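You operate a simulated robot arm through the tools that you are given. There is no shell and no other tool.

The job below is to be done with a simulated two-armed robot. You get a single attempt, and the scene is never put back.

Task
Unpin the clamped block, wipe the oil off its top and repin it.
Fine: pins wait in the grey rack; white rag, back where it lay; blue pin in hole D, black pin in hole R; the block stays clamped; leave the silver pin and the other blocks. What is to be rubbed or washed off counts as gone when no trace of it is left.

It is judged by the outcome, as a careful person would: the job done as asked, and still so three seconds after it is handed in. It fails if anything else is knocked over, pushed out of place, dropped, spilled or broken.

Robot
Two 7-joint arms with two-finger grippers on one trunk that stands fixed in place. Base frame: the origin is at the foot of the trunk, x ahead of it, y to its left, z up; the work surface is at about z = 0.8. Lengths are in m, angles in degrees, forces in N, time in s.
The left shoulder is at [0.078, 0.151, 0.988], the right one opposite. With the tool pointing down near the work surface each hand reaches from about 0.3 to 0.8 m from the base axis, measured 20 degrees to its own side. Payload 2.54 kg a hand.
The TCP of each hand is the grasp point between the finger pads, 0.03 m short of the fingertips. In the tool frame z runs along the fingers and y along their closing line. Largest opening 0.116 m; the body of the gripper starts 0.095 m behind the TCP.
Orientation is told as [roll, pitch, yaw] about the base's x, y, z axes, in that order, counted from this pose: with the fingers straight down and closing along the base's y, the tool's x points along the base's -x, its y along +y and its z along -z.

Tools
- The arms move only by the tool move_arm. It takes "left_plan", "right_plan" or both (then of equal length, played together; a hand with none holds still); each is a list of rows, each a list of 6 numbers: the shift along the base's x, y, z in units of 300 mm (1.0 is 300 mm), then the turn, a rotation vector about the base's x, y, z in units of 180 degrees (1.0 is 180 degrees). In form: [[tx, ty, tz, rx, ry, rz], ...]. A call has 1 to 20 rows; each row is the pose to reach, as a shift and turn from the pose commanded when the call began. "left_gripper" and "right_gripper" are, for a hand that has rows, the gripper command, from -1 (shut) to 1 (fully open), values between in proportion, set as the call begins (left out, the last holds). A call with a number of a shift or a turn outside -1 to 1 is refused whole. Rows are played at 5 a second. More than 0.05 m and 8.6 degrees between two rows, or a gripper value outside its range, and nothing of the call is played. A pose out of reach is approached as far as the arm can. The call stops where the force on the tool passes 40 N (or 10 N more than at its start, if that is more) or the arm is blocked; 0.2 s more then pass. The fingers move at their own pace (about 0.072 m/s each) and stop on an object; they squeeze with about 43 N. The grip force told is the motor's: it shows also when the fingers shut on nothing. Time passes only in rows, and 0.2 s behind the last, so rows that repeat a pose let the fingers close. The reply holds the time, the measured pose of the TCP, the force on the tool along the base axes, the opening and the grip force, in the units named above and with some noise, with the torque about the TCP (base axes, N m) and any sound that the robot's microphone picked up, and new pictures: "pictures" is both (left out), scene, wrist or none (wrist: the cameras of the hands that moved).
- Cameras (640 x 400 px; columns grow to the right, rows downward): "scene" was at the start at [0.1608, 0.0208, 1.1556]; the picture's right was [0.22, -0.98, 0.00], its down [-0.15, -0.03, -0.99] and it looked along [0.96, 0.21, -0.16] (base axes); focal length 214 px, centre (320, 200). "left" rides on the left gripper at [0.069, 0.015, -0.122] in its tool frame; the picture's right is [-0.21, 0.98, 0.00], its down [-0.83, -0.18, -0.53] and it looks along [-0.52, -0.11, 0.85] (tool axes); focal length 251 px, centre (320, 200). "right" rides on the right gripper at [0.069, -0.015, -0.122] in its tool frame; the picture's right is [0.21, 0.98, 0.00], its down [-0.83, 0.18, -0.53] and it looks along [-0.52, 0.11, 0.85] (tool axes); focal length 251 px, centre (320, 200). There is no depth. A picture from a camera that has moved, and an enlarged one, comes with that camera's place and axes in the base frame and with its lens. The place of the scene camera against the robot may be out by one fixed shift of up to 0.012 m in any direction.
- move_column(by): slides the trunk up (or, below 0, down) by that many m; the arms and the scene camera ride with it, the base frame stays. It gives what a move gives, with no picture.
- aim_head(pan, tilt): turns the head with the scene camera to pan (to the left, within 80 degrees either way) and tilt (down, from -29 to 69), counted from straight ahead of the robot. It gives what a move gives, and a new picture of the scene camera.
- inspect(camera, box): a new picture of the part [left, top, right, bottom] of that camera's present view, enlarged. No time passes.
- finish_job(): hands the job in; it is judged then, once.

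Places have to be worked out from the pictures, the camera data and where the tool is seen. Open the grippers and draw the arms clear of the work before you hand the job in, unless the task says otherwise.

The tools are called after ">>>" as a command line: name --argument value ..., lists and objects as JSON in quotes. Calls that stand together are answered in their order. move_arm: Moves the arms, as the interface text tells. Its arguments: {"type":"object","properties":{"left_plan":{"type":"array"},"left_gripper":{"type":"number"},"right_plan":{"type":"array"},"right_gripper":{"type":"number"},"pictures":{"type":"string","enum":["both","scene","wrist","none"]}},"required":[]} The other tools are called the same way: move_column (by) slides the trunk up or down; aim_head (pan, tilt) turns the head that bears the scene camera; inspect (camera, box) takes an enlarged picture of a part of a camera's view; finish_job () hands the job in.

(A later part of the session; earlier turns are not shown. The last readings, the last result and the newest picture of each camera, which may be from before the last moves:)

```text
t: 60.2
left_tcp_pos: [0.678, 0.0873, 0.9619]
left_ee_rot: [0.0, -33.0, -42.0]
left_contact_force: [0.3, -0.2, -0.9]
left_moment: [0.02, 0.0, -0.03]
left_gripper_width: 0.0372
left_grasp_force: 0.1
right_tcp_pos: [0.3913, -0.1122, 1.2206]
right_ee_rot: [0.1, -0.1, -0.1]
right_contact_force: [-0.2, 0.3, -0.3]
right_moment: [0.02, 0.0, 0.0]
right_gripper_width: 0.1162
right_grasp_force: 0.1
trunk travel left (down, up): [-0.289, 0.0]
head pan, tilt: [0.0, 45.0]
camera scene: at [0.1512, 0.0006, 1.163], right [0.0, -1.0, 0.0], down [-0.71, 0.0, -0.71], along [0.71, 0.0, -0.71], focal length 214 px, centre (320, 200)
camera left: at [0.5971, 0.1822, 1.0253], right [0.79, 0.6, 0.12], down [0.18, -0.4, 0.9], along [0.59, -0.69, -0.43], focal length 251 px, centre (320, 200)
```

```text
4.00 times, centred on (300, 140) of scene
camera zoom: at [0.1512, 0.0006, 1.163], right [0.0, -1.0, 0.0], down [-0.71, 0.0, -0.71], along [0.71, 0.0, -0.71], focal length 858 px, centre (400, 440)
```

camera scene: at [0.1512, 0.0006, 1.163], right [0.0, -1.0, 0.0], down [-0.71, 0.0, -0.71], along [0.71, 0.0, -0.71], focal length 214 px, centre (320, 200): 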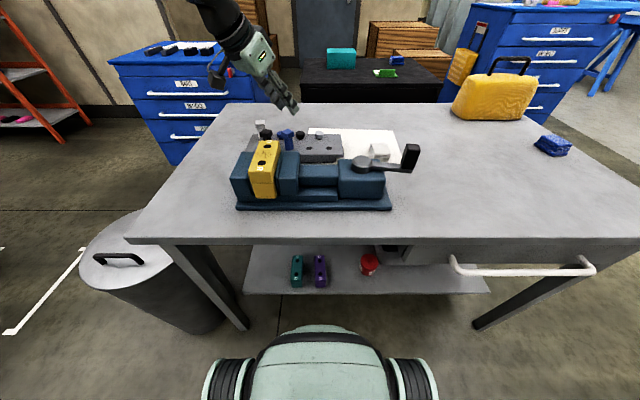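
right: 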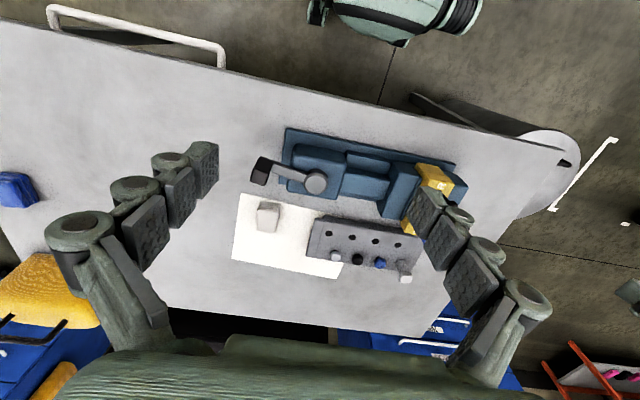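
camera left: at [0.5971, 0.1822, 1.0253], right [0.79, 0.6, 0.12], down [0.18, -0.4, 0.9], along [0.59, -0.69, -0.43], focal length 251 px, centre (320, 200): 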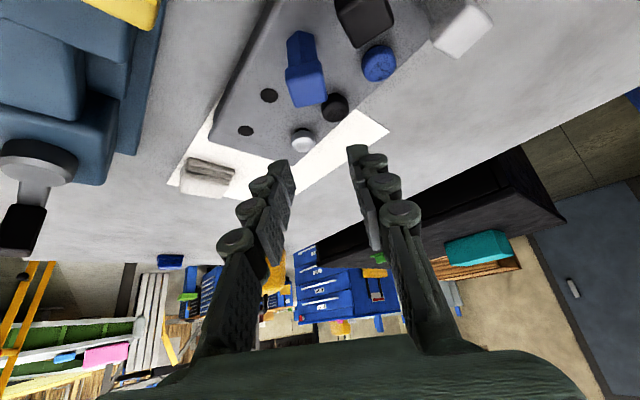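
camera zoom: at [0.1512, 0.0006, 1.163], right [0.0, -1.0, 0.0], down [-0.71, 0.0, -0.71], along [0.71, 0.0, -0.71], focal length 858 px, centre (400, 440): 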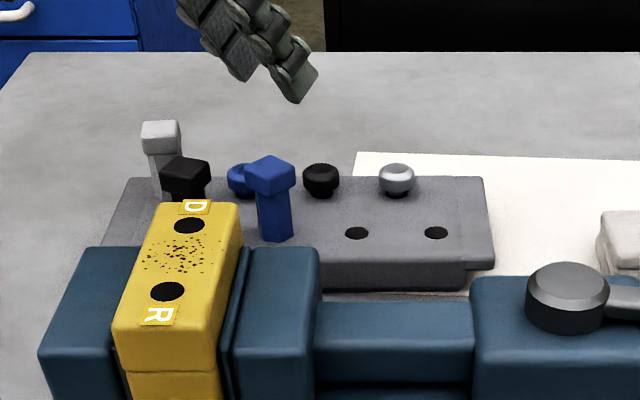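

Both pins now stand in the rack, the block is bare with the oil between D and R. I withdraw the left arm to the left and bring the right hand over for a look at the white rag.

>>> move_arm --left_plan '[[-0.08, 0.08, 0.08, 0, 0, 0], [-0.16, 0.17, 0.15, 0, 0, 0], [-0.22, 0.28, 0.2, 0, 0, 0], [-0.27, 0.4, 0.24, 0, 0, 0], [-0.3, 0.53, 0.27, 0, 0, 0], [-0.32, 0.67, 0.28, 0, 0, 0], [-0.33, 0.8, 0.28, 0, 0, 0]]' --right_plan '[[0.05, -0.027, -0.076, 0, 0, 0], [0.1, -0.054, -0.15, 0, 0, 0], [0.155, -0.08, -0.228, 0, 0, 0], [0.21, -0.11, -0.305, 0, 0, 0], [0.26, -0.136, -0.38, 0, 0, 0], [0.31, -0.163, -0.455, 0, 0, 0], [0.363, -0.19, -0.53, 0, 0, 0]]'

>>> inspect --camera "right" --box '[200, 100, 440, 250]'

```text
t: 61.8
left_tcp_pos: [0.5777, 0.3266, 1.0455]
left_ee_rot: [-0.2, -32.9, -42.0]
left_contact_force: [-0.2, 0.7, -0.2]
left_moment: [-0.02, 0.0, -0.01]
left_gripper_width: 0.0371
left_grasp_force: 0.1
right_tcp_pos: [0.4996, -0.1692, 1.06]
right_ee_rot: [0.1, -0.1, -0.1]
right_contact_force: [0.7, -0.2, 0.1]
right_moment: [0.0, 0.01, 0.02]
right_gripper_width: 0.1157
right_grasp_force: 0.0
trunk travel left (down, up): [-0.289, 0.0]
head pan, tilt: [0.0, 45.0]
camera scene: at [0.1518, 0.0008, 1.1629], right [0.0, -1.0, 0.0], down [-0.71, 0.0, -0.71], along [0.71, 0.0, -0.71], focal length 214 px, centre (320, 200)
camera right: at [0.4301, -0.185, 1.1821], right [-0.21, 0.98, 0.0], down [0.82, 0.18, 0.54], along [0.52, 0.12, -0.84], focal length 251 px, centre (320, 200)
camera left: at [0.4973, 0.4222, 1.1081], right [0.79, 0.6, 0.11], down [0.18, -0.4, 0.9], along [0.59, -0.69, -0.43], focal length 251 px, centre (320, 200)
```

scene: 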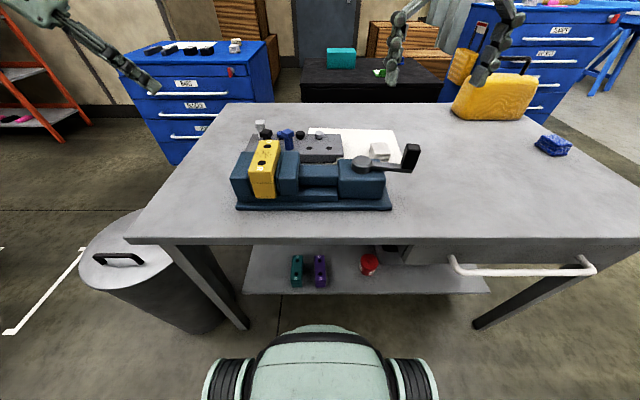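
right: 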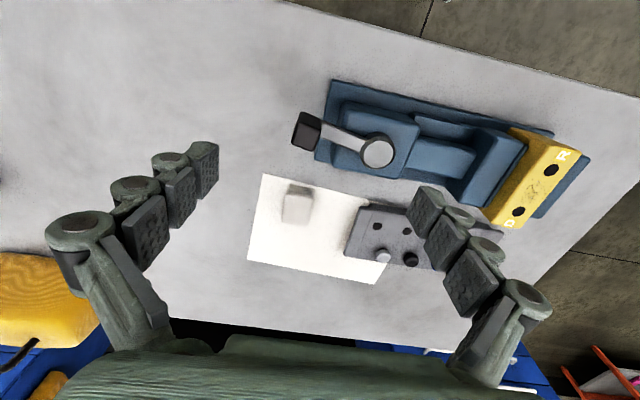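
left: 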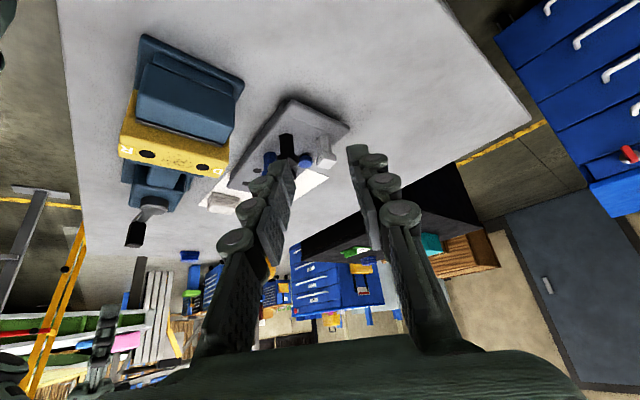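

```text
2.67 times, centred on (320, 175) of right
camera zoom: at [0.4301, -0.185, 1.1821], right [-0.21, 0.98, 0.0], down [0.82, 0.18, 0.54], along [0.52, 0.12, -0.84], focal length 670 px, centre (320, 267)
```

zoom: 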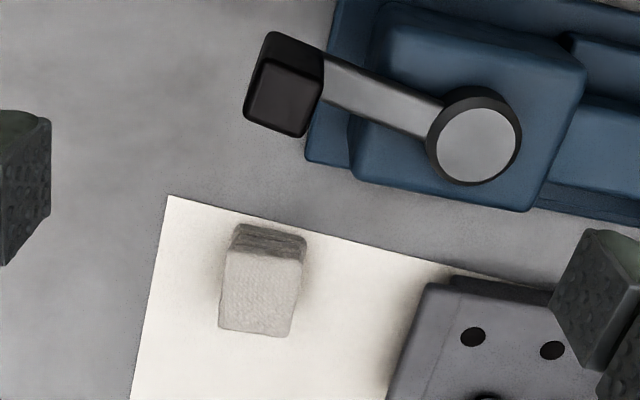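

The rag is a folded pad about 60×45×29 mm at (0.675, -0.1715), aligned with the axes, out of the left arm's reach; the block is out of the right arm's, so I'll pick it with the right, hand it over in the air, and reverse that afterwards. I lower the trunk 30 mm for better low reach, then lean the right hand 14° and approach the rag's near end.

>>> move_column --by -0.03

>>> move_arm --right_plan '[[0.1, 0, 0.05, 0, -0.03, 0], [0.23, -0.003, 0.05, 0, -0.06, 0], [0.36, -0.007, 0.0, 0, -0.078, 0], [0.45, -0.008, -0.1, 0, -0.078, 0], [0.53, -0.008, -0.2, 0, -0.078, 0], [0.53, -0.008, -0.3, 0, -0.078, 0], [0.53, -0.008, -0.36, 0, -0.078, 0]]' --right_gripper 0.3

>>> inspect --camera "right" --box '[220, 80, 420, 205]'

>>> inspect --camera "scene" --box '[330, 60, 470, 180]'

```text
t: 62.6
left_tcp_pos: [0.5773, 0.3277, 1.0156]
left_ee_rot: [-0.1, -33.0, -42.0]
left_contact_force: [-0.4, 0.0, -0.6]
left_moment: [0.02, -0.01, -0.01]
left_gripper_width: 0.0372
left_grasp_force: 0.0
right_tcp_pos: [0.4987, -0.1702, 1.0312]
right_ee_rot: [0.0, 0.0, -0.1]
right_contact_force: [-0.6, 0.4, 0.1]
right_moment: [0.0, -0.01, 0.01]
right_gripper_width: 0.1161
right_grasp_force: 0.0
trunk travel left (down, up): [-0.259, 0.03]
head pan, tilt: [0.0, 45.0]
```

```text
t: 64.2
left_tcp_pos: [0.5777, 0.3278, 1.0153]
left_ee_rot: [-0.1, -32.9, -42.0]
left_contact_force: [-0.1, -0.2, -0.1]
left_moment: [-0.01, -0.01, -0.01]
left_gripper_width: 0.037
left_grasp_force: 0.2
right_tcp_pos: [0.6588, -0.1712, 0.9226]
right_ee_rot: [0.2, -14.3, -0.1]
right_contact_force: [-0.1, 0.4, -0.3]
right_moment: [0.0, 0.0, -0.01]
right_gripper_width: 0.0756
right_grasp_force: 0.0
trunk travel left (down, up): [-0.259, 0.03]
head pan, tilt: [0.0, 45.0]
camera scene: at [0.1516, 0.0007, 1.1329], right [0.0, -1.0, 0.0], down [-0.71, 0.0, -0.71], along [0.71, 0.0, -0.71], focal length 214 px, centre (320, 200)
camera right: at [0.5612, -0.1878, 1.0235], right [-0.21, 0.98, -0.05], down [0.67, 0.18, 0.72], along [0.71, 0.12, -0.69], focal length 251 px, centre (320, 200)
```

scene: 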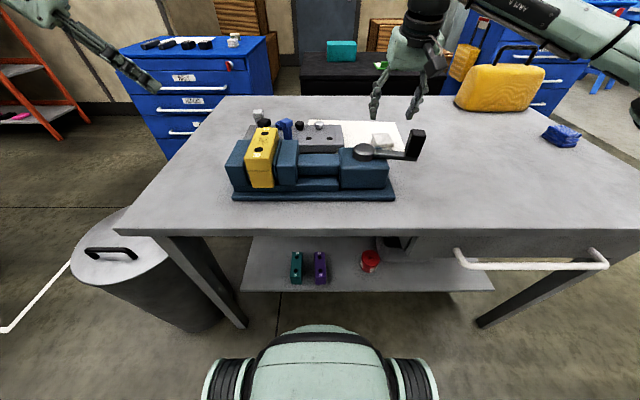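
right: 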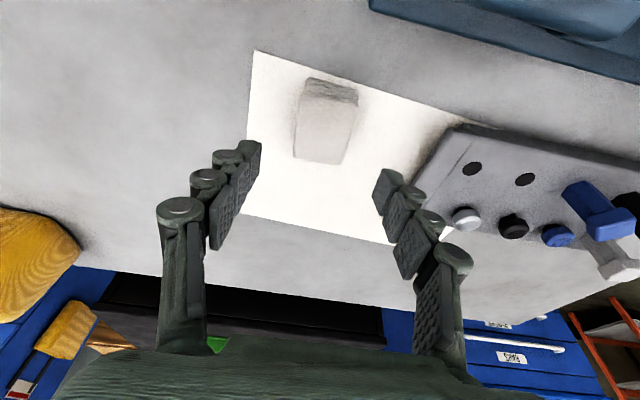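

```text
3.20 times, centred on (320, 142) of right
camera zoom: at [0.5612, -0.1878, 1.0235], right [-0.21, 0.98, -0.05], down [0.67, 0.18, 0.72], along [0.71, 0.12, -0.69], focal length 805 px, centre (320, 384)
```

zoom: 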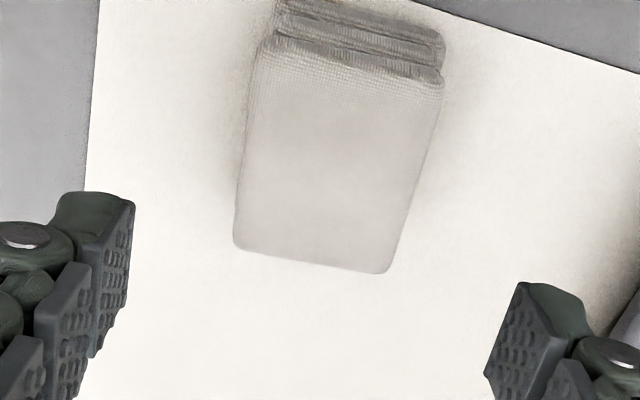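

```text
3.33 times, centred on (400, 120) of scene
camera zoom: at [0.1516, 0.0007, 1.1329], right [0.0, -1.0, 0.0], down [-0.71, 0.0, -0.71], along [0.71, 0.0, -0.71], focal length 715 px, centre (53, 467)
```

zoom: 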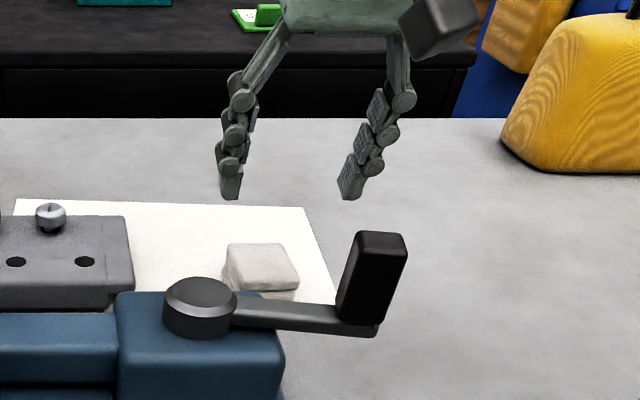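

The rag spans x 0.647–0.709, y -0.193 to -0.146. I lower onto its near end so the tips stop about 12 mm above the table.

>>> move_arm --right_plan '[[0, 0.005, -0.09, 0, 0, 0], [0, 0.005, -0.18, 0, 0, 0], [0, 0.005, -0.26, 0, 0, 0], [0, 0.005, -0.26, 0, 0, 0]]'

>>> inspect --camera "right" --box '[220, 80, 420, 205]'

>>> inspect --camera "scene" --box '[330, 60, 470, 180]'

```text
t: 65.2
left_tcp_pos: [0.5778, 0.3281, 1.015]
left_ee_rot: [0.0, -32.9, -42.0]
left_contact_force: [0.5, -0.1, 0.2]
left_moment: [-0.02, 0.02, -0.03]
left_gripper_width: 0.0372
left_grasp_force: 0.0
right_tcp_pos: [0.6572, -0.1699, 0.845]
right_ee_rot: [0.1, -14.2, -0.2]
right_contact_force: [0.0, -0.1, -0.6]
right_moment: [-0.03, 0.01, 0.01]
right_gripper_width: 0.0754
right_grasp_force: 0.1
trunk travel left (down, up): [-0.259, 0.03]
head pan, tilt: [0.0, 45.0]
camera scene: at [0.1515, 0.0007, 1.133], right [0.0, -1.0, 0.0], down [-0.71, 0.0, -0.71], along [0.71, 0.0, -0.71], focal length 214 px, centre (320, 200)
camera right: at [0.5615, -0.1859, 0.9457], right [-0.21, 0.98, -0.05], down [0.67, 0.18, 0.72], along [0.71, 0.12, -0.69], focal length 251 px, centre (320, 200)
```

scene: 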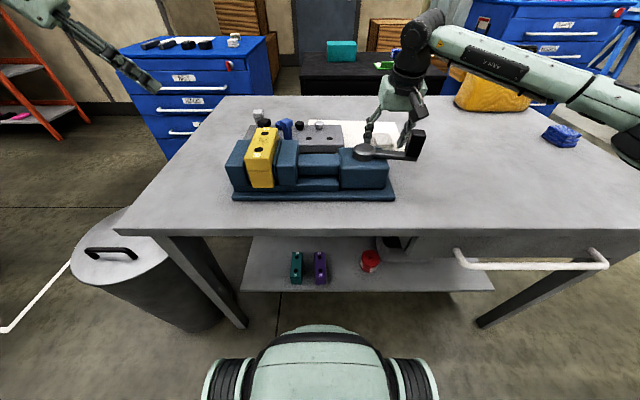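
right: 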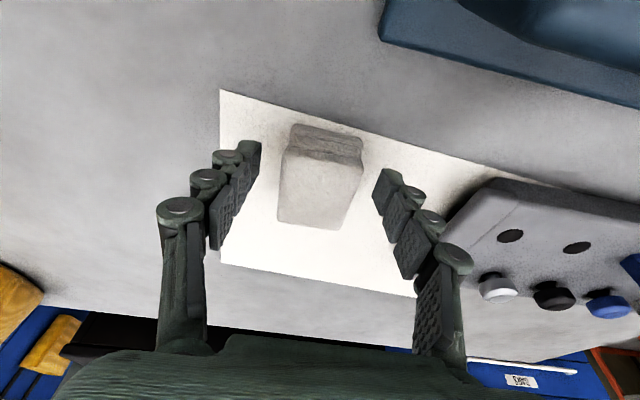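

```text
3.20 times, centred on (320, 142) of right
camera zoom: at [0.5615, -0.1859, 0.9457], right [-0.21, 0.98, -0.05], down [0.67, 0.18, 0.72], along [0.71, 0.12, -0.69], focal length 805 px, centre (320, 384)
```

zoom: 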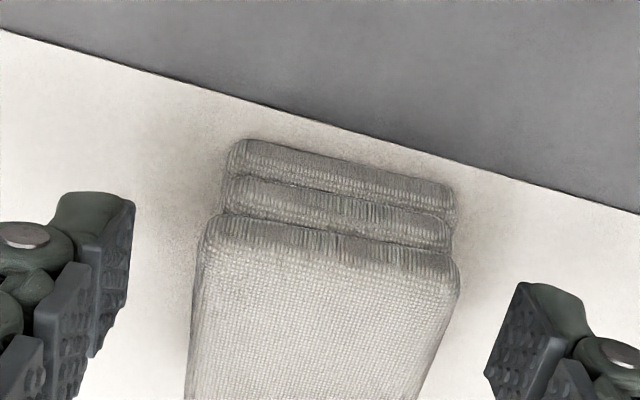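

```text
3.33 times, centred on (400, 120) of scene
camera zoom: at [0.1515, 0.0007, 1.133], right [0.0, -1.0, 0.0], down [-0.71, 0.0, -0.71], along [0.71, 0.0, -0.71], focal length 715 px, centre (53, 467)
```

zoom: 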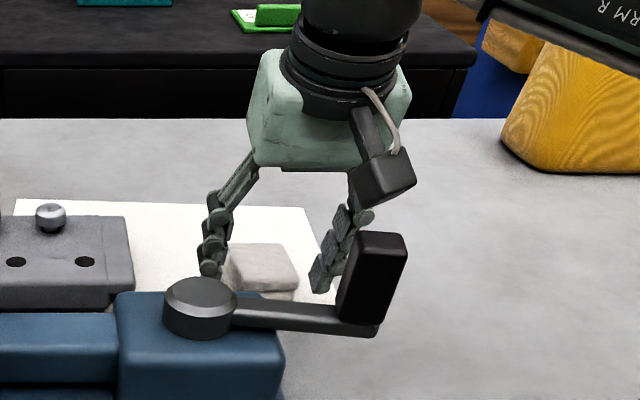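

The fingers flank the near end evenly and the camera clears the crank knob. I close on the rag.

>>> move_arm --right_plan '[[0, 0, 0, 0, 0, 0], [0, 0, 0, 0, 0, 0], [0, 0, 0, 0, 0, 0], [0, 0, 0, 0, 0, 0], [0, 0, 0, 0, 0, 0]]' --right_gripper -1

>>> inspect --camera "right" --box '[220, 80, 420, 205]'

```text
t: 66.4
left_tcp_pos: [0.5785, 0.3279, 1.015]
left_ee_rot: [-0.1, -32.9, -42.0]
left_contact_force: [0.2, -0.3, 0.5]
left_moment: [0.01, 0.02, 0.01]
left_gripper_width: 0.0372
left_grasp_force: 0.0
right_tcp_pos: [0.6587, -0.1697, 0.8455]
right_ee_rot: [0.1, -14.3, -0.1]
right_contact_force: [-0.5, 0.0, 0.6]
right_moment: [0.0, -0.02, 0.01]
right_gripper_width: 0.0466
right_grasp_force: 43.1
trunk travel left (down, up): [-0.259, 0.03]
head pan, tilt: [0.0, 45.0]
camera scene: at [0.1515, 0.0007, 1.1329], right [0.0, -1.0, 0.0], down [-0.71, 0.0, -0.71], along [0.71, 0.0, -0.71], focal length 214 px, centre (320, 200)
camera right: at [0.5615, -0.1859, 0.946], right [-0.21, 0.98, -0.05], down [0.67, 0.18, 0.72], along [0.71, 0.12, -0.69], focal length 251 px, centre (320, 200)
```

scene: 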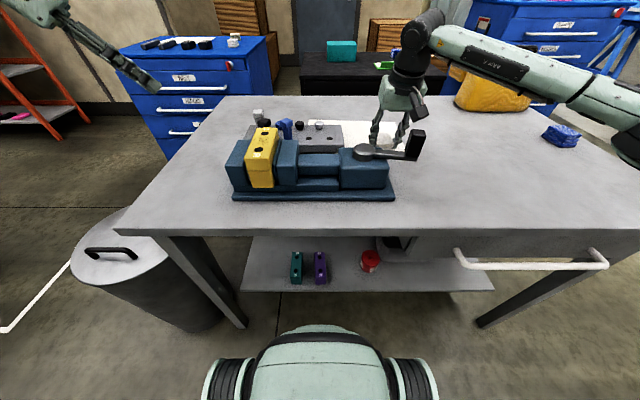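
right: 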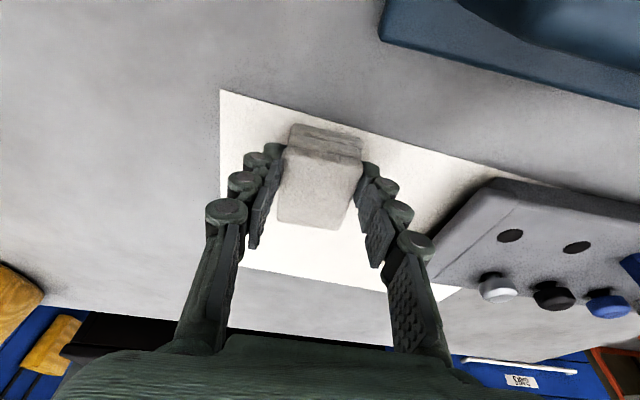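

```text
3.20 times, centred on (320, 142) of right
camera zoom: at [0.5615, -0.1859, 0.946], right [-0.21, 0.98, -0.05], down [0.67, 0.18, 0.72], along [0.71, 0.12, -0.69], focal length 805 px, centre (320, 384)
```

zoom: 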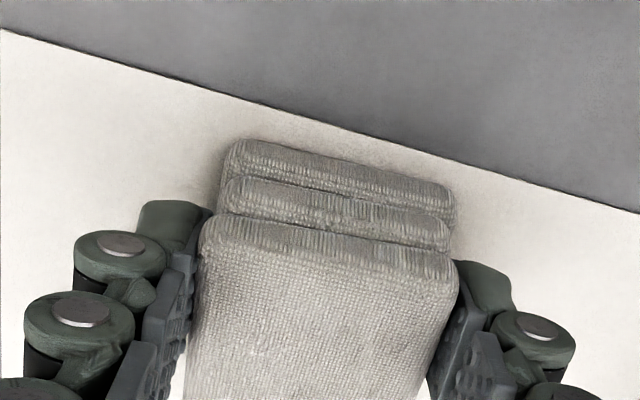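

The rag is gripped (46.6 mm, the rag's own width); put-down pose noted: TCP (0.6585, -0.1698, 0.8455), lean 14.2°, yaw 0. I lift it up and back over the crank, and turn it by 90° toward a handover point at about (0.43, 0.0, 1.0).

>>> move_arm --right_plan '[[0, 0, 0.1, 0, 0, 0], [-0.02, 0, 0.2, 0, 0, 0], [-0.1, 0, 0.3, 0, 0, 0], [-0.2, 0.02, 0.42, 0, 0, 0], [-0.32, 0.05, 0.52, 0, 0, 0.0417], [-0.44, 0.1, 0.57, 0, 0, 0.0833], [-0.55, 0.18, 0.57, 0, 0, 0.125], [-0.64, 0.27, 0.57, 0, 0, 0.1667], [-0.7, 0.37, 0.57, 0, 0, 0.2083], [-0.74, 0.47, 0.55, 0, 0, 0.25], [-0.762, 0.568, 0.515, 0, 0, 0.2917], [-0.762, 0.568, 0.515, 0, 0, 0.3333], [-0.762, 0.568, 0.515, 0, 0, 0.375], [-0.762, 0.568, 0.515, 0, 0, 0.4167], [-0.762, 0.568, 0.515, 0, 0, 0.4583], [-0.762, 0.568, 0.515, 0, 0, 0.5], [-0.762, 0.568, 0.515, 0, 0, 0.5]]'

>>> inspect --camera "scene" --box '[200, 20, 440, 180]'

```text
t: 70.0
left_tcp_pos: [0.5766, 0.3269, 1.0148]
left_ee_rot: [-0.1, -32.9, -41.9]
left_contact_force: [-0.4, 0.1, 0.4]
left_moment: [-0.01, 0.04, 0.01]
left_gripper_width: 0.0371
left_grasp_force: 0.1
right_tcp_pos: [0.3963, 0.0097, 1.0012]
right_ee_rot: [0.1, -14.2, 89.7]
right_contact_force: [-0.1, -0.5, -1.2]
right_moment: [0.0, -0.01, 0.01]
right_gripper_width: 0.0463
right_grasp_force: 43.3
right hand out of reach, approached as far as the arm can: row 16, 17
trunk travel left (down, up): [-0.259, 0.03]
head pan, tilt: [0.0, 45.0]
camera scene: at [0.1515, 0.0006, 1.1329], right [0.0, -1.0, 0.0], down [-0.71, 0.0, -0.71], along [0.71, 0.0, -0.71], focal length 214 px, centre (320, 200)
camera right: at [0.4109, -0.0872, 1.1018], right [-0.98, -0.21, -0.05], down [-0.18, 0.67, 0.72], along [-0.11, 0.71, -0.69], focal length 251 px, centre (320, 200)
```

scene: 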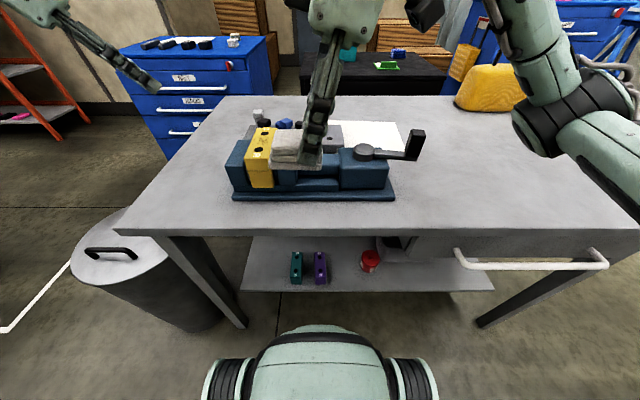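
right: 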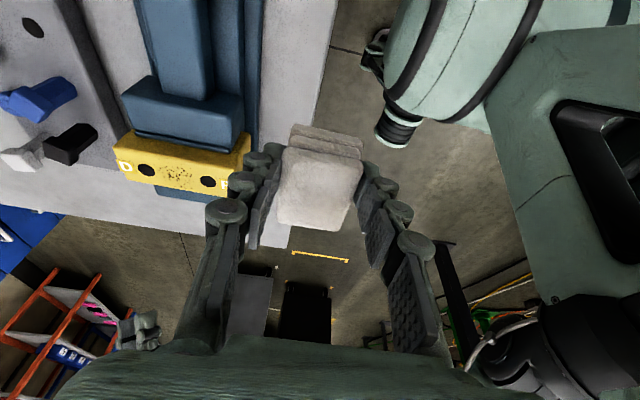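

```text
2.50 times, centred on (320, 100) of scene
camera zoom: at [0.1515, 0.0006, 1.1329], right [0.0, -1.0, 0.0], down [-0.71, 0.0, -0.71], along [0.71, 0.0, -0.71], focal length 536 px, centre (320, 450)
```

zoom: 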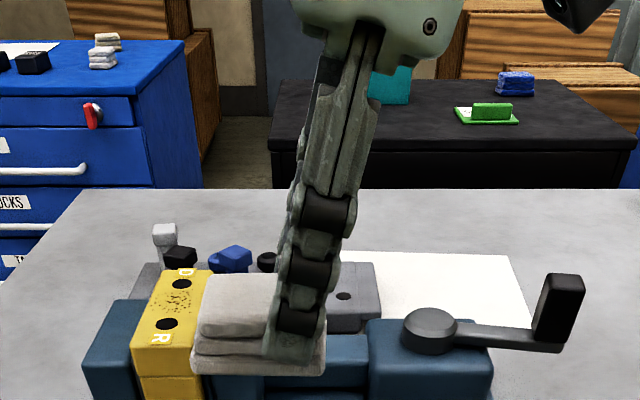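

The rag is held level at about (0.396, 0.029), yaw near 90. I bring the left hand round: first reduce its lean to 20°, then turn it to yaw -90 and stage it at the +y side of the rag with the gripper open.

>>> move_arm --left_plan '[[-0.09, -0.07, 0.06, 0.0161, 0.0179, 0], [-0.18, -0.13, 0.12, 0.0322, 0.0358, 0], [-0.256, -0.19, 0.15, 0.0483, 0.0537, 0], [-0.256, -0.19, 0.15, 0.0483, 0.0537, 0]]' --left_gripper 0.35 --pictures "none"

>>> move_arm --left_plan '[[-0.05, -0.05, -0.02, 0, 0, -0.038], [-0.1, -0.1, -0.05, 0, 0, -0.076], [-0.15, -0.15, -0.08, 0, 0, -0.114], [-0.2, -0.21, -0.11, 0, 0, -0.152], [-0.25, -0.27, -0.14, 0, 0, -0.19], [-0.3, -0.33, -0.17, 0, 0, -0.228], [-0.345, -0.38, -0.19, 0, 0, -0.266], [-0.345, -0.38, -0.19, 0, 0, -0.266]]'

>>> inspect --camera "scene" --box '[200, 20, 440, 180]'

```text
t: 71.0
left_tcp_pos: [0.4993, 0.2698, 1.0596]
left_ee_rot: [0.0, -20.0, -41.9]
left_contact_force: [-0.3, 0.1, 0.4]
left_moment: [0.02, 0.0, 0.0]
left_gripper_width: 0.0783
left_grasp_force: 0.0
right_tcp_pos: [0.3962, 0.0102, 0.9999]
right_ee_rot: [0.0, -14.1, 89.6]
right_contact_force: [0.4, -0.2, -1.2]
right_moment: [0.02, 0.02, -0.01]
right_gripper_width: 0.0464
right_grasp_force: 43.1
trunk travel left (down, up): [-0.259, 0.03]
head pan, tilt: [0.0, 45.0]
```

```text
t: 72.8
left_tcp_pos: [0.3971, 0.1563, 1.0027]
left_ee_rot: [-0.1, -19.9, -90.0]
left_contact_force: [0.4, -0.4, 0.4]
left_moment: [0.0, 0.01, 0.03]
left_gripper_width: 0.0785
left_grasp_force: 0.1
right_tcp_pos: [0.3969, 0.0095, 1.0002]
right_ee_rot: [0.0, -13.9, 89.7]
right_contact_force: [-0.2, -0.3, -0.7]
right_moment: [-0.03, 0.0, 0.04]
right_gripper_width: 0.0466
right_grasp_force: 42.8
trunk travel left (down, up): [-0.259, 0.03]
head pan, tilt: [0.0, 45.0]
camera scene: at [0.1515, 0.0007, 1.1329], right [0.0, -1.0, 0.0], down [-0.71, 0.0, -0.71], along [0.71, 0.0, -0.71], focal length 214 px, centre (320, 200)
camera left: at [0.4138, 0.2623, 1.0927], right [0.98, -0.2, 0.07], down [-0.18, -0.59, 0.78], along [-0.12, -0.78, -0.62], focal length 251 px, centre (320, 200)
```

scene: 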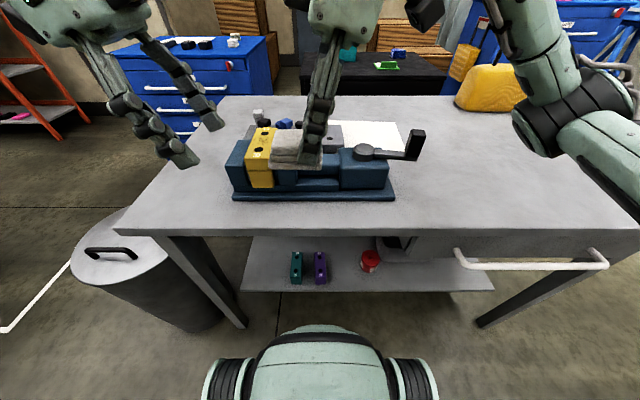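
left: 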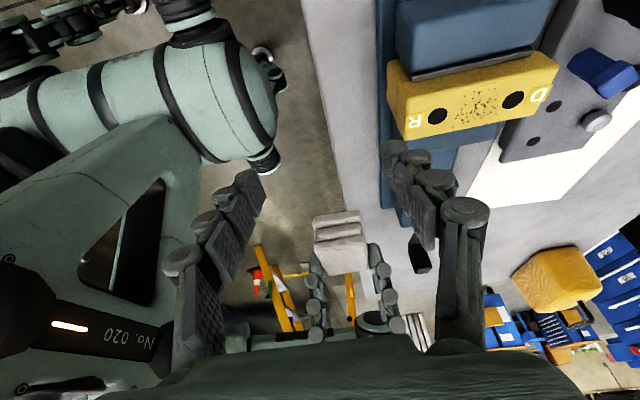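

```text
2.50 times, centred on (320, 100) of scene
camera zoom: at [0.1515, 0.0007, 1.1329], right [0.0, -1.0, 0.0], down [-0.71, 0.0, -0.71], along [0.71, 0.0, -0.71], focal length 536 px, centre (320, 450)
```

zoom: 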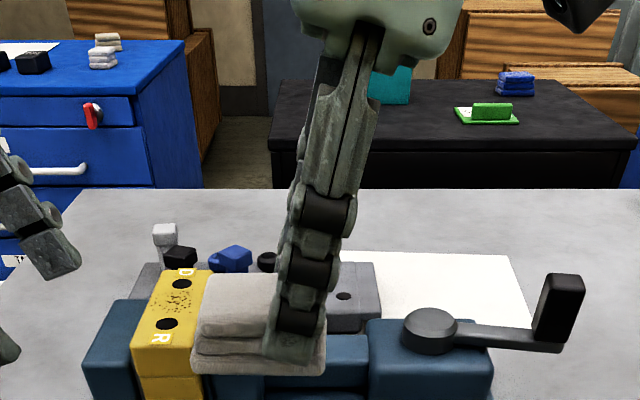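

Left hand staged in line with the rag. I slide it toward -y around the free end of the rag, stopping a bit short to check.

>>> move_arm --left_plan '[[0, -0.1, -0.005, 0, 0, 0], [0, -0.2, -0.007, 0, 0, 0], [0, -0.28, -0.007, 0, 0, 0], [0, -0.28, -0.007, 0, 0, 0]]'

>>> inspect --camera "scene" --box '[220, 40, 400, 180]'

>>> inspect --camera "left" --box '[220, 120, 440, 260]'

```text
t: 73.8
left_tcp_pos: [0.3955, 0.0727, 1.0001]
left_ee_rot: [-0.1, -20.0, -89.9]
left_contact_force: [0.5, 0.4, -0.3]
left_moment: [0.03, 0.03, -0.02]
left_gripper_width: 0.0782
left_grasp_force: 0.0
right_tcp_pos: [0.3963, 0.0082, 0.9991]
right_ee_rot: [0.1, -14.1, 89.8]
right_contact_force: [-0.7, -0.1, -0.3]
right_moment: [-0.01, 0.0, 0.01]
right_gripper_width: 0.0467
right_grasp_force: 42.5
trunk travel left (down, up): [-0.259, 0.03]
head pan, tilt: [0.0, 45.0]
camera scene: at [0.1516, 0.0006, 1.1329], right [0.0, -1.0, 0.0], down [-0.71, 0.0, -0.71], along [0.71, 0.0, -0.71], focal length 214 px, centre (320, 200)
camera left: at [0.4133, 0.1791, 1.09], right [0.98, -0.2, 0.07], down [-0.18, -0.59, 0.78], along [-0.11, -0.78, -0.62], focal length 251 px, centre (320, 200)
```

scene: 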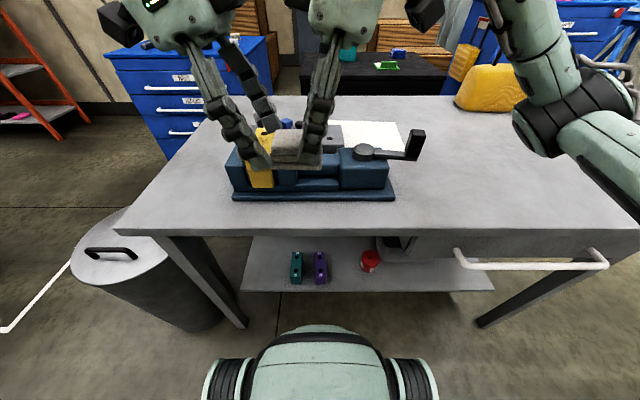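
left: 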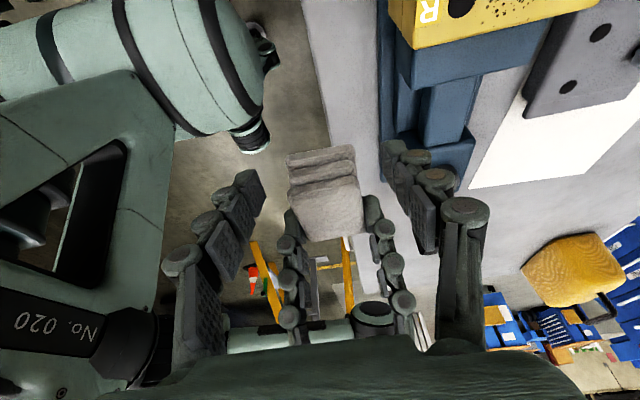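

```text
2.86 times, centred on (310, 110) of scene
camera zoom: at [0.1516, 0.0006, 1.1329], right [0.0, -1.0, 0.0], down [-0.71, 0.0, -0.71], along [0.71, 0.0, -0.71], focal length 613 px, centre (349, 457)
```

zoom: 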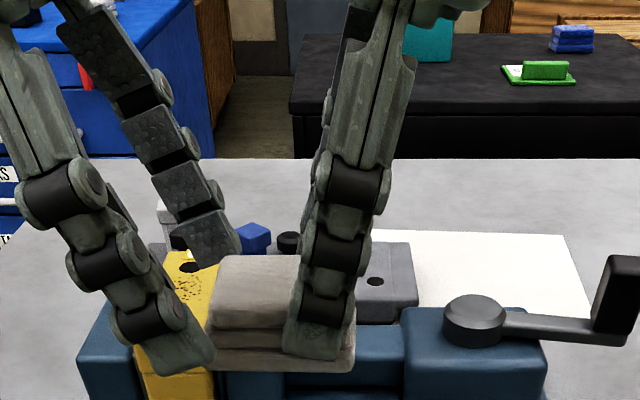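

```text
2.86 times, centred on (330, 190) of left
camera zoom: at [0.4133, 0.1791, 1.09], right [0.98, -0.2, 0.07], down [-0.18, -0.59, 0.78], along [-0.11, -0.78, -0.62], focal length 718 px, centre (291, 229)
```

zoom: 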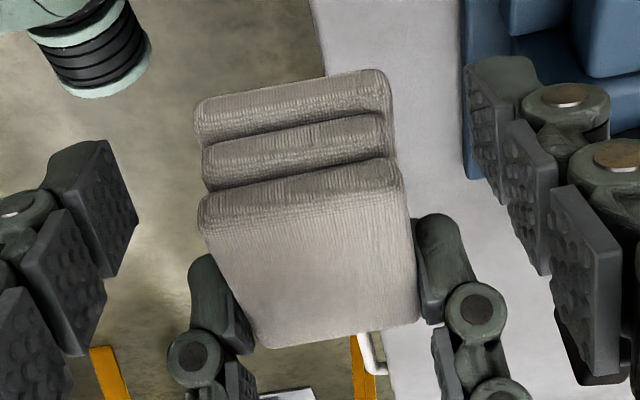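

Spacing looks right: the left tips still have about 17 mm to go and won't touch the right fingers. I move in, raise 3 mm so more rag protrudes below, then close.

>>> move_arm --left_plan '[[0.002, -0.03, 0.006, 0, 0, 0], [0.004, -0.058, 0.01, 0, 0, 0], [0.004, -0.058, 0.01, 0, 0, 0]]' --pictures "none"

>>> inspect --camera "scene" --box '[220, 40, 400, 180]'

>>> inspect --camera "left" --box '[220, 120, 440, 260]'

```text
t: 74.6
left_tcp_pos: [0.398, 0.0537, 1.0046]
left_ee_rot: [-0.1, -19.9, -89.7]
left_contact_force: [-1.0, -0.9, -0.3]
left_moment: [-0.02, -0.01, 0.0]
left_gripper_width: 0.0783
left_grasp_force: 0.1
right_tcp_pos: [0.3953, 0.0097, 1.0004]
right_ee_rot: [0.1, -14.1, 89.8]
right_contact_force: [-0.9, -0.5, -0.5]
right_moment: [-0.01, 0.02, -0.01]
right_gripper_width: 0.0464
right_grasp_force: 42.9
trunk travel left (down, up): [-0.259, 0.03]
head pan, tilt: [0.0, 45.0]
```

```text
2.86 times, centred on (310, 110) of scene
camera zoom: at [0.1515, 0.0007, 1.1329], right [0.0, -1.0, 0.0], down [-0.71, 0.0, -0.71], along [0.71, 0.0, -0.71], focal length 613 px, centre (349, 457)
```

zoom: 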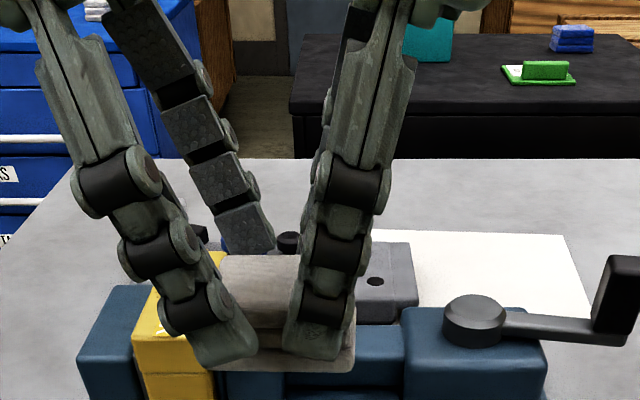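

```text
2.86 times, centred on (330, 190) of left
camera zoom: at [0.4145, 0.1614, 1.0933], right [0.98, -0.2, 0.07], down [-0.18, -0.59, 0.78], along [-0.11, -0.78, -0.62], focal length 718 px, centre (291, 229)
```

zoom: 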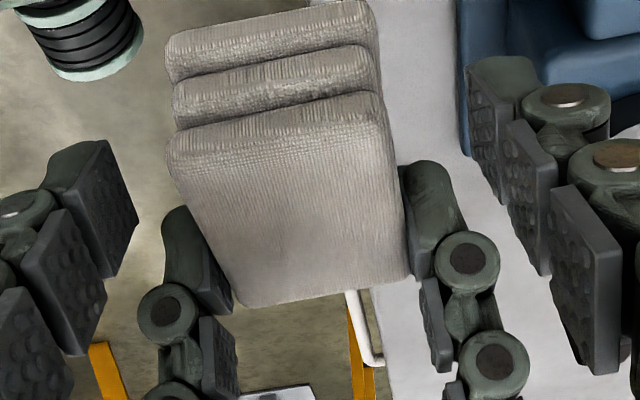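

The rag is a few millimetres toward -x of the finger centre; I shift by 3 mm and close the left gripper.

>>> move_arm --left_plan '[[-0.01, 0, 0, 0, 0, 0], [-0.01, 0, 0, 0, 0, 0], [-0.01, 0, 0, 0, 0, 0], [-0.01, 0, 0, 0, 0, 0], [-0.01, 0, 0, 0, 0, 0]]' --left_gripper -1 --pictures "none"

>>> inspect --camera "left" --box '[220, 120, 440, 260]'

>>> inspect --camera "scene" --box '[220, 40, 400, 180]'

```text
t: 75.8
left_tcp_pos: [0.3956, 0.0551, 1.0041]
left_ee_rot: [0.1, -20.1, -89.8]
left_contact_force: [9.8, 1.7, -1.6]
left_moment: [0.05, -0.25, 0.09]
left_gripper_width: 0.0467
left_grasp_force: 43.0
right_tcp_pos: [0.3962, 0.0095, 1.0013]
right_ee_rot: [0.2, -14.1, 89.9]
right_contact_force: [-10.1, -1.8, 0.8]
right_moment: [0.01, 0.24, 0.3]
right_gripper_width: 0.0466
right_grasp_force: 43.0
trunk travel left (down, up): [-0.259, 0.03]
head pan, tilt: [0.0, 45.0]
```

```text
2.86 times, centred on (330, 190) of left
camera zoom: at [0.4122, 0.1618, 1.0936], right [0.98, -0.2, 0.07], down [-0.18, -0.59, 0.78], along [-0.11, -0.78, -0.62], focal length 718 px, centre (291, 229)
```

zoom: 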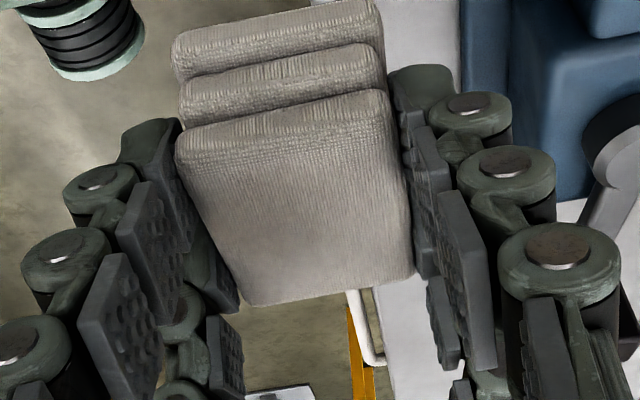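

```text
2.86 times, centred on (310, 110) of scene
camera zoom: at [0.1515, 0.0007, 1.1329], right [0.0, -1.0, 0.0], down [-0.71, 0.0, -0.71], along [0.71, 0.0, -0.71], focal length 613 px, centre (349, 457)
```

zoom: 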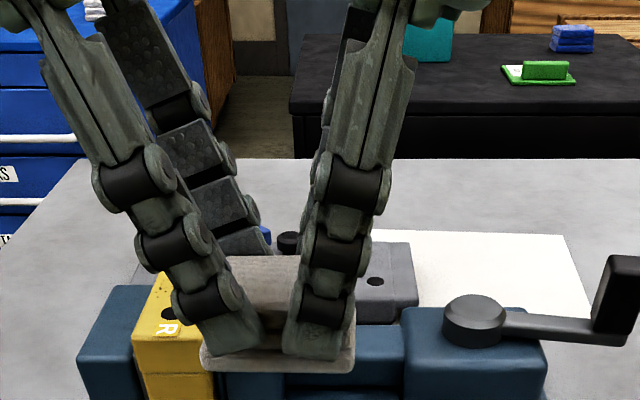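

Both hands hold the rag with ~10 N between them; I ease the left by 2.5 mm, then open the right and slide it away to -y.

>>> move_arm --left_plan '[[0.008, 0, 0, 0, 0, 0], [0.008, 0, 0, 0, 0, 0]]' --pictures "none"

>>> move_arm --right_plan '[[0, 0, 0, 0, 0, 0], [0, 0, 0, 0, 0, 0], [0, 0, 0, 0, 0, 0], [0, -0.04, 0, 0, 0, 0], [0, -0.12, 0, 0, 0, 0], [0, -0.22, 0.02, 0, 0, 0], [0, -0.34, 0.04, 0, 0, 0], [0, -0.46, 0.06, 0, 0, 0]]' --right_gripper 0.35

>>> inspect --camera "scene" --box '[220, 40, 400, 180]'

```text
t: 76.4
left_tcp_pos: [0.3971, 0.0554, 1.0041]
left_ee_rot: [-0.2, -19.9, -89.8]
left_contact_force: [-2.9, 1.6, 3.7]
left_moment: [-0.06, -0.23, -0.35]
left_gripper_width: 0.0467
left_grasp_force: 42.6
right_tcp_pos: [0.3969, 0.009, 1.0003]
right_ee_rot: [0.1, -14.1, 89.6]
right_contact_force: [1.0, -1.0, -5.7]
right_moment: [-0.11, 0.18, 0.31]
right_gripper_width: 0.0466
right_grasp_force: 43.5
trunk travel left (down, up): [-0.259, 0.03]
head pan, tilt: [0.0, 45.0]
```

```text
t: 78.2
left_tcp_pos: [0.3967, 0.0551, 1.0036]
left_ee_rot: [-0.1, -19.9, -89.9]
left_contact_force: [0.0, 0.2, -0.6]
left_moment: [-0.03, 0.01, 0.05]
left_gripper_width: 0.0464
left_grasp_force: 42.8
right_tcp_pos: [0.3477, -0.095, 1.0184]
right_ee_rot: [0.2, -14.3, 89.7]
right_contact_force: [0.2, -0.7, -1.5]
right_moment: [0.03, -0.05, -0.02]
right_gripper_width: 0.0782
right_grasp_force: 0.0
right hand out of reach, approached as far as the arm can: row 4, 5, 6, 7, 8
trunk travel left (down, up): [-0.259, 0.03]
head pan, tilt: [0.0, 45.0]
camera scene: at [0.1514, 0.0005, 1.133], right [0.0, -1.0, 0.0], down [-0.71, 0.0, -0.71], along [0.71, 0.0, -0.71], focal length 214 px, centre (320, 200)
camera right: at [0.3631, -0.1923, 1.1184], right [-0.98, -0.2, -0.05], down [-0.18, 0.67, 0.72], along [-0.11, 0.71, -0.69], focal length 251 px, centre (320, 200)
```

scene: 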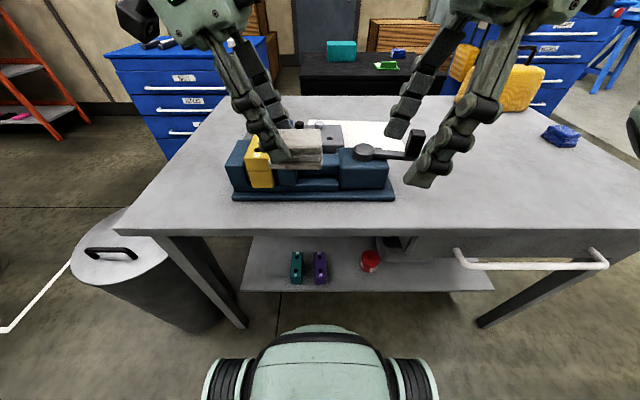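
right: 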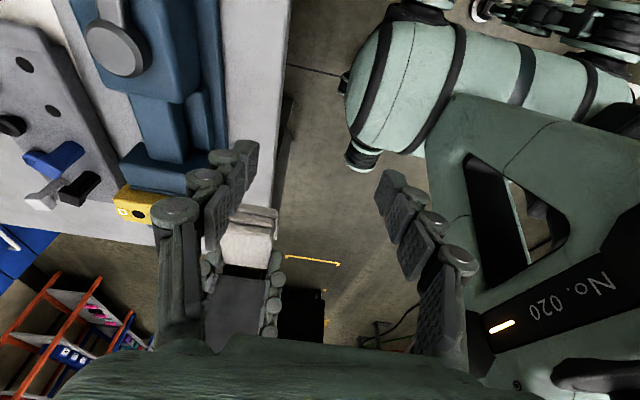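

```text
2.86 times, centred on (310, 110) of scene
camera zoom: at [0.1514, 0.0005, 1.133], right [0.0, -1.0, 0.0], down [-0.71, 0.0, -0.71], along [0.71, 0.0, -0.71], focal length 613 px, centre (349, 457)
```

zoom: 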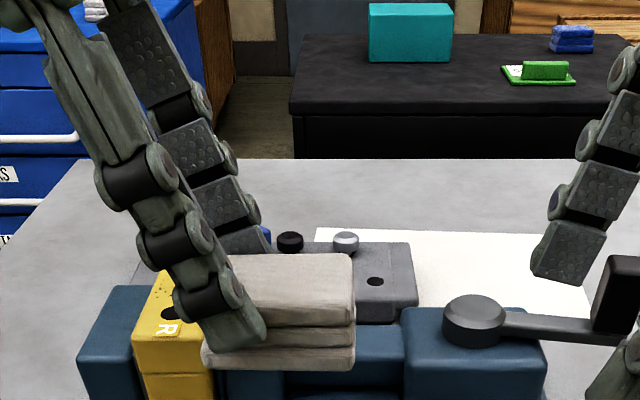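

The rag is now in the left hand, level, 61 mm side extending ahead of the fingers. I turn the left hand to yaw 0 above the block (rag over the oil), and swing the right hand back clear.

>>> move_arm --left_plan '[[0, 0, 0.04, 0, 0, 0.0417], [0, 0.02, 0.067, 0, 0, 0.0833], [0.03, 0.04, 0.067, 0, 0, 0.125], [0.06, 0.06, 0.067, 0, 0, 0.1667], [0.09, 0.08, 0.067, 0, 0, 0.2083], [0.13, 0.1, 0.067, 0, 0, 0.25], [0.17, 0.12, 0.067, 0, 0, 0.2917], [0.21, 0.14, 0.067, 0, 0, 0.3333], [0.25, 0.16, 0.067, 0, 0, 0.375], [0.29, 0.18, 0.067, 0, 0, 0.4167], [0.32, 0.2, 0.067, 0, 0, 0.4583], [0.35, 0.201, 0.067, 0, 0, 0.5], [0.35, 0.201, 0.067, 0, 0, 0.5]]' --right_plan '[[0, -0.01, 0, 0, 0, -0.02], [0, -0.03, 0, 0, 0, -0.04], [0, -0.06, 0, 0, 0, -0.06], [0, -0.1, 0.02, 0, 0, -0.08], [0.03, -0.14, 0.04, 0, 0, -0.1], [0.06, -0.18, 0.06, 0, 0, -0.12], [0.09, -0.22, 0.08, 0, 0, -0.14], [0.12, -0.26, 0.1, 0, 0, -0.16], [0.14, -0.3, 0.1, 0, 0, -0.18], [0.16, -0.34, 0.1, 0, 0, -0.2], [0.17, -0.37, 0.1, 0, 0, -0.22], [0.17, -0.4, 0.1, 0, 0, -0.24], [0.17, -0.4, 0.1, 0, 0, -0.25]]'

>>> inspect --camera "scene" --box '[200, 60, 360, 180]'

>>> inspect --camera "left" --box '[220, 60, 420, 200]'

```text
t: 81.0
left_tcp_pos: [0.5031, 0.1153, 1.0236]
left_ee_rot: [-0.1, -19.9, 0.2]
left_contact_force: [-0.6, 0.7, -1.3]
left_moment: [0.0, -0.01, -0.02]
left_gripper_width: 0.0462
left_grasp_force: 42.7
right_tcp_pos: [0.4015, -0.2154, 1.048]
right_ee_rot: [0.1, -14.1, 44.8]
right_contact_force: [0.1, -0.2, 0.9]
right_moment: [-0.01, 0.02, -0.01]
right_gripper_width: 0.0779
right_grasp_force: 0.0
trunk travel left (down, up): [-0.259, 0.03]
head pan, tilt: [0.0, 45.0]
camera scene: at [0.1515, 0.0007, 1.133], right [0.0, -1.0, 0.0], down [-0.71, 0.0, -0.71], along [0.71, 0.0, -0.71], focal length 214 px, centre (320, 200)
camera right: at [0.3428, -0.2946, 1.1491], right [-0.84, 0.55, -0.05], down [0.35, 0.6, 0.72], along [0.42, 0.58, -0.69], focal length 251 px, centre (320, 200)
camera left: at [0.3981, 0.1301, 1.114], right [0.2, 0.98, 0.07], down [0.59, -0.18, 0.78], along [0.78, -0.11, -0.62], focal length 251 px, centre (320, 200)
```

scene: 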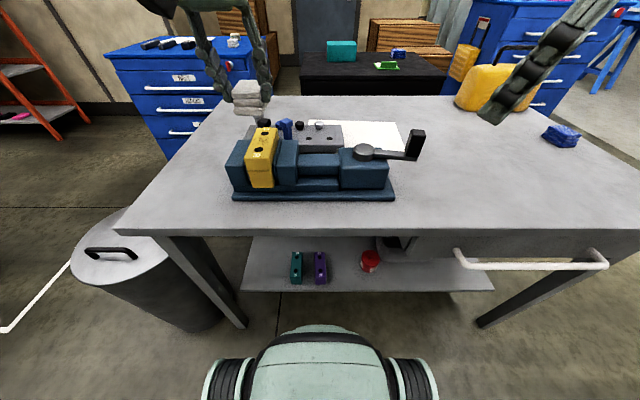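
right: 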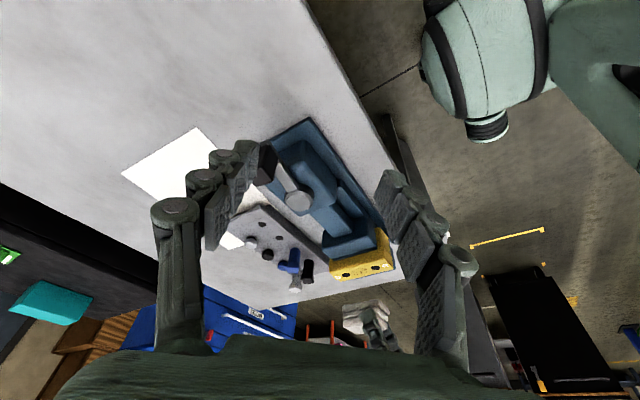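
left: 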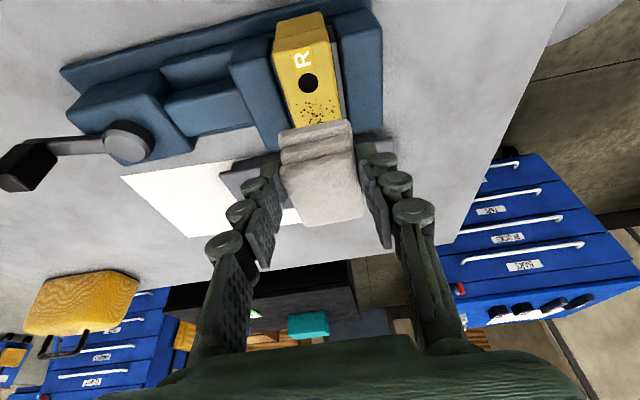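

```text
3.33 times, centred on (280, 120) of scene
camera zoom: at [0.1515, 0.0007, 1.133], right [0.0, -1.0, 0.0], down [-0.71, 0.0, -0.71], along [0.71, 0.0, -0.71], focal length 715 px, centre (453, 467)
```

zoom: 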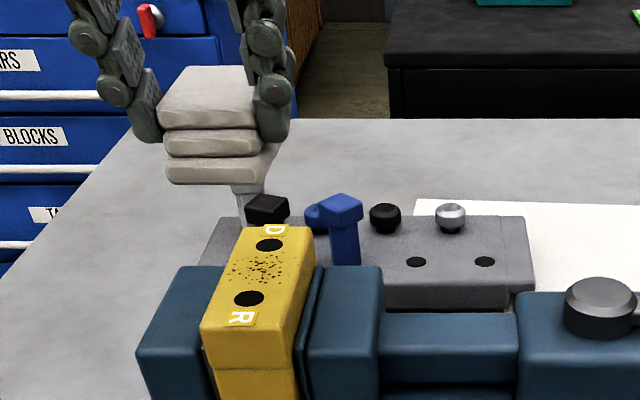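

```text
2.86 times, centred on (320, 130) of left
camera zoom: at [0.3981, 0.1301, 1.114], right [0.2, 0.98, 0.07], down [0.59, -0.18, 0.78], along [0.78, -0.11, -0.62], focal length 718 px, centre (320, 400)
```

zoom: 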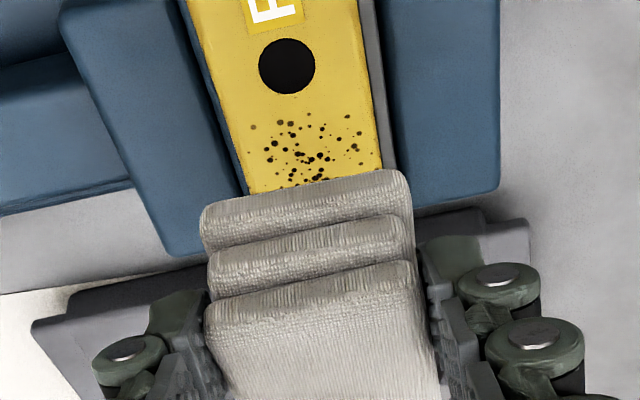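

The rag sits squarely above the oil with its near edge at x≈0.50. I lower it to just above contact, then ease down watching force.

>>> move_arm --left_plan '[[0, 0, -0.08, 0, 0, 0], [0, 0, -0.15, 0, 0, 0], [0, 0, -0.2, 0, 0, 0], [0, 0, -0.212, 0, 0, 0], [0, 0, -0.22, 0, 0, 0]]' --pictures "none"

>>> inspect --camera "scene" --box '[200, 60, 360, 180]'

```text
t: 82.2
left_tcp_pos: [0.501, 0.115, 0.9586]
left_ee_rot: [0.0, -20.0, 0.2]
left_contact_force: [0.7, -0.3, -0.3]
left_moment: [0.01, 0.01, 0.01]
left_gripper_width: 0.0463
left_grasp_force: 42.9
right_tcp_pos: [0.401, -0.2153, 1.0474]
right_ee_rot: [0.1, -14.1, 44.7]
right_contact_force: [0.1, -0.7, -0.6]
right_moment: [-0.04, -0.02, -0.07]
right_gripper_width: 0.0786
right_grasp_force: 0.1
trunk travel left (down, up): [-0.259, 0.03]
head pan, tilt: [0.0, 45.0]
```

```text
3.33 times, centred on (280, 120) of scene
camera zoom: at [0.1516, 0.0007, 1.1329], right [0.0, -1.0, 0.0], down [-0.71, 0.0, -0.71], along [0.71, 0.0, -0.71], focal length 715 px, centre (453, 467)
```

zoom: 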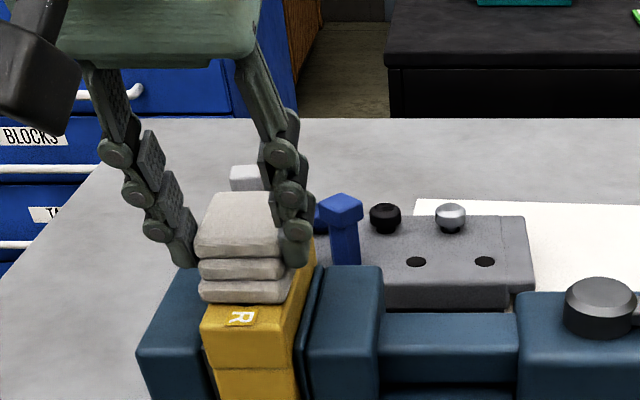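

Almost touching; I lower in 1 mm steps.

>>> move_arm --left_plan '[[0, 0, -0.004, 0, 0, 0], [0, 0, -0.008, 0, 0, 0], [0, 0, -0.011, 0, 0, 0]]' --pictures "none"

```text
t: 83.0
left_tcp_pos: [0.5024, 0.1146, 0.9579]
left_ee_rot: [-0.1, -20.3, 0.2]
left_contact_force: [0.3, 4.2, 21.9]
left_moment: [0.29, 0.3, -0.05]
left_gripper_width: 0.0466
left_grasp_force: 43.7
right_tcp_pos: [0.399, -0.2153, 1.0483]
right_ee_rot: [0.2, -14.2, 44.9]
right_contact_force: [-0.8, 0.2, -0.5]
right_moment: [-0.02, -0.01, 0.01]
right_gripper_width: 0.0781
right_grasp_force: 0.1
trunk travel left (down, up): [-0.259, 0.03]
head pan, tilt: [0.0, 45.0]
```

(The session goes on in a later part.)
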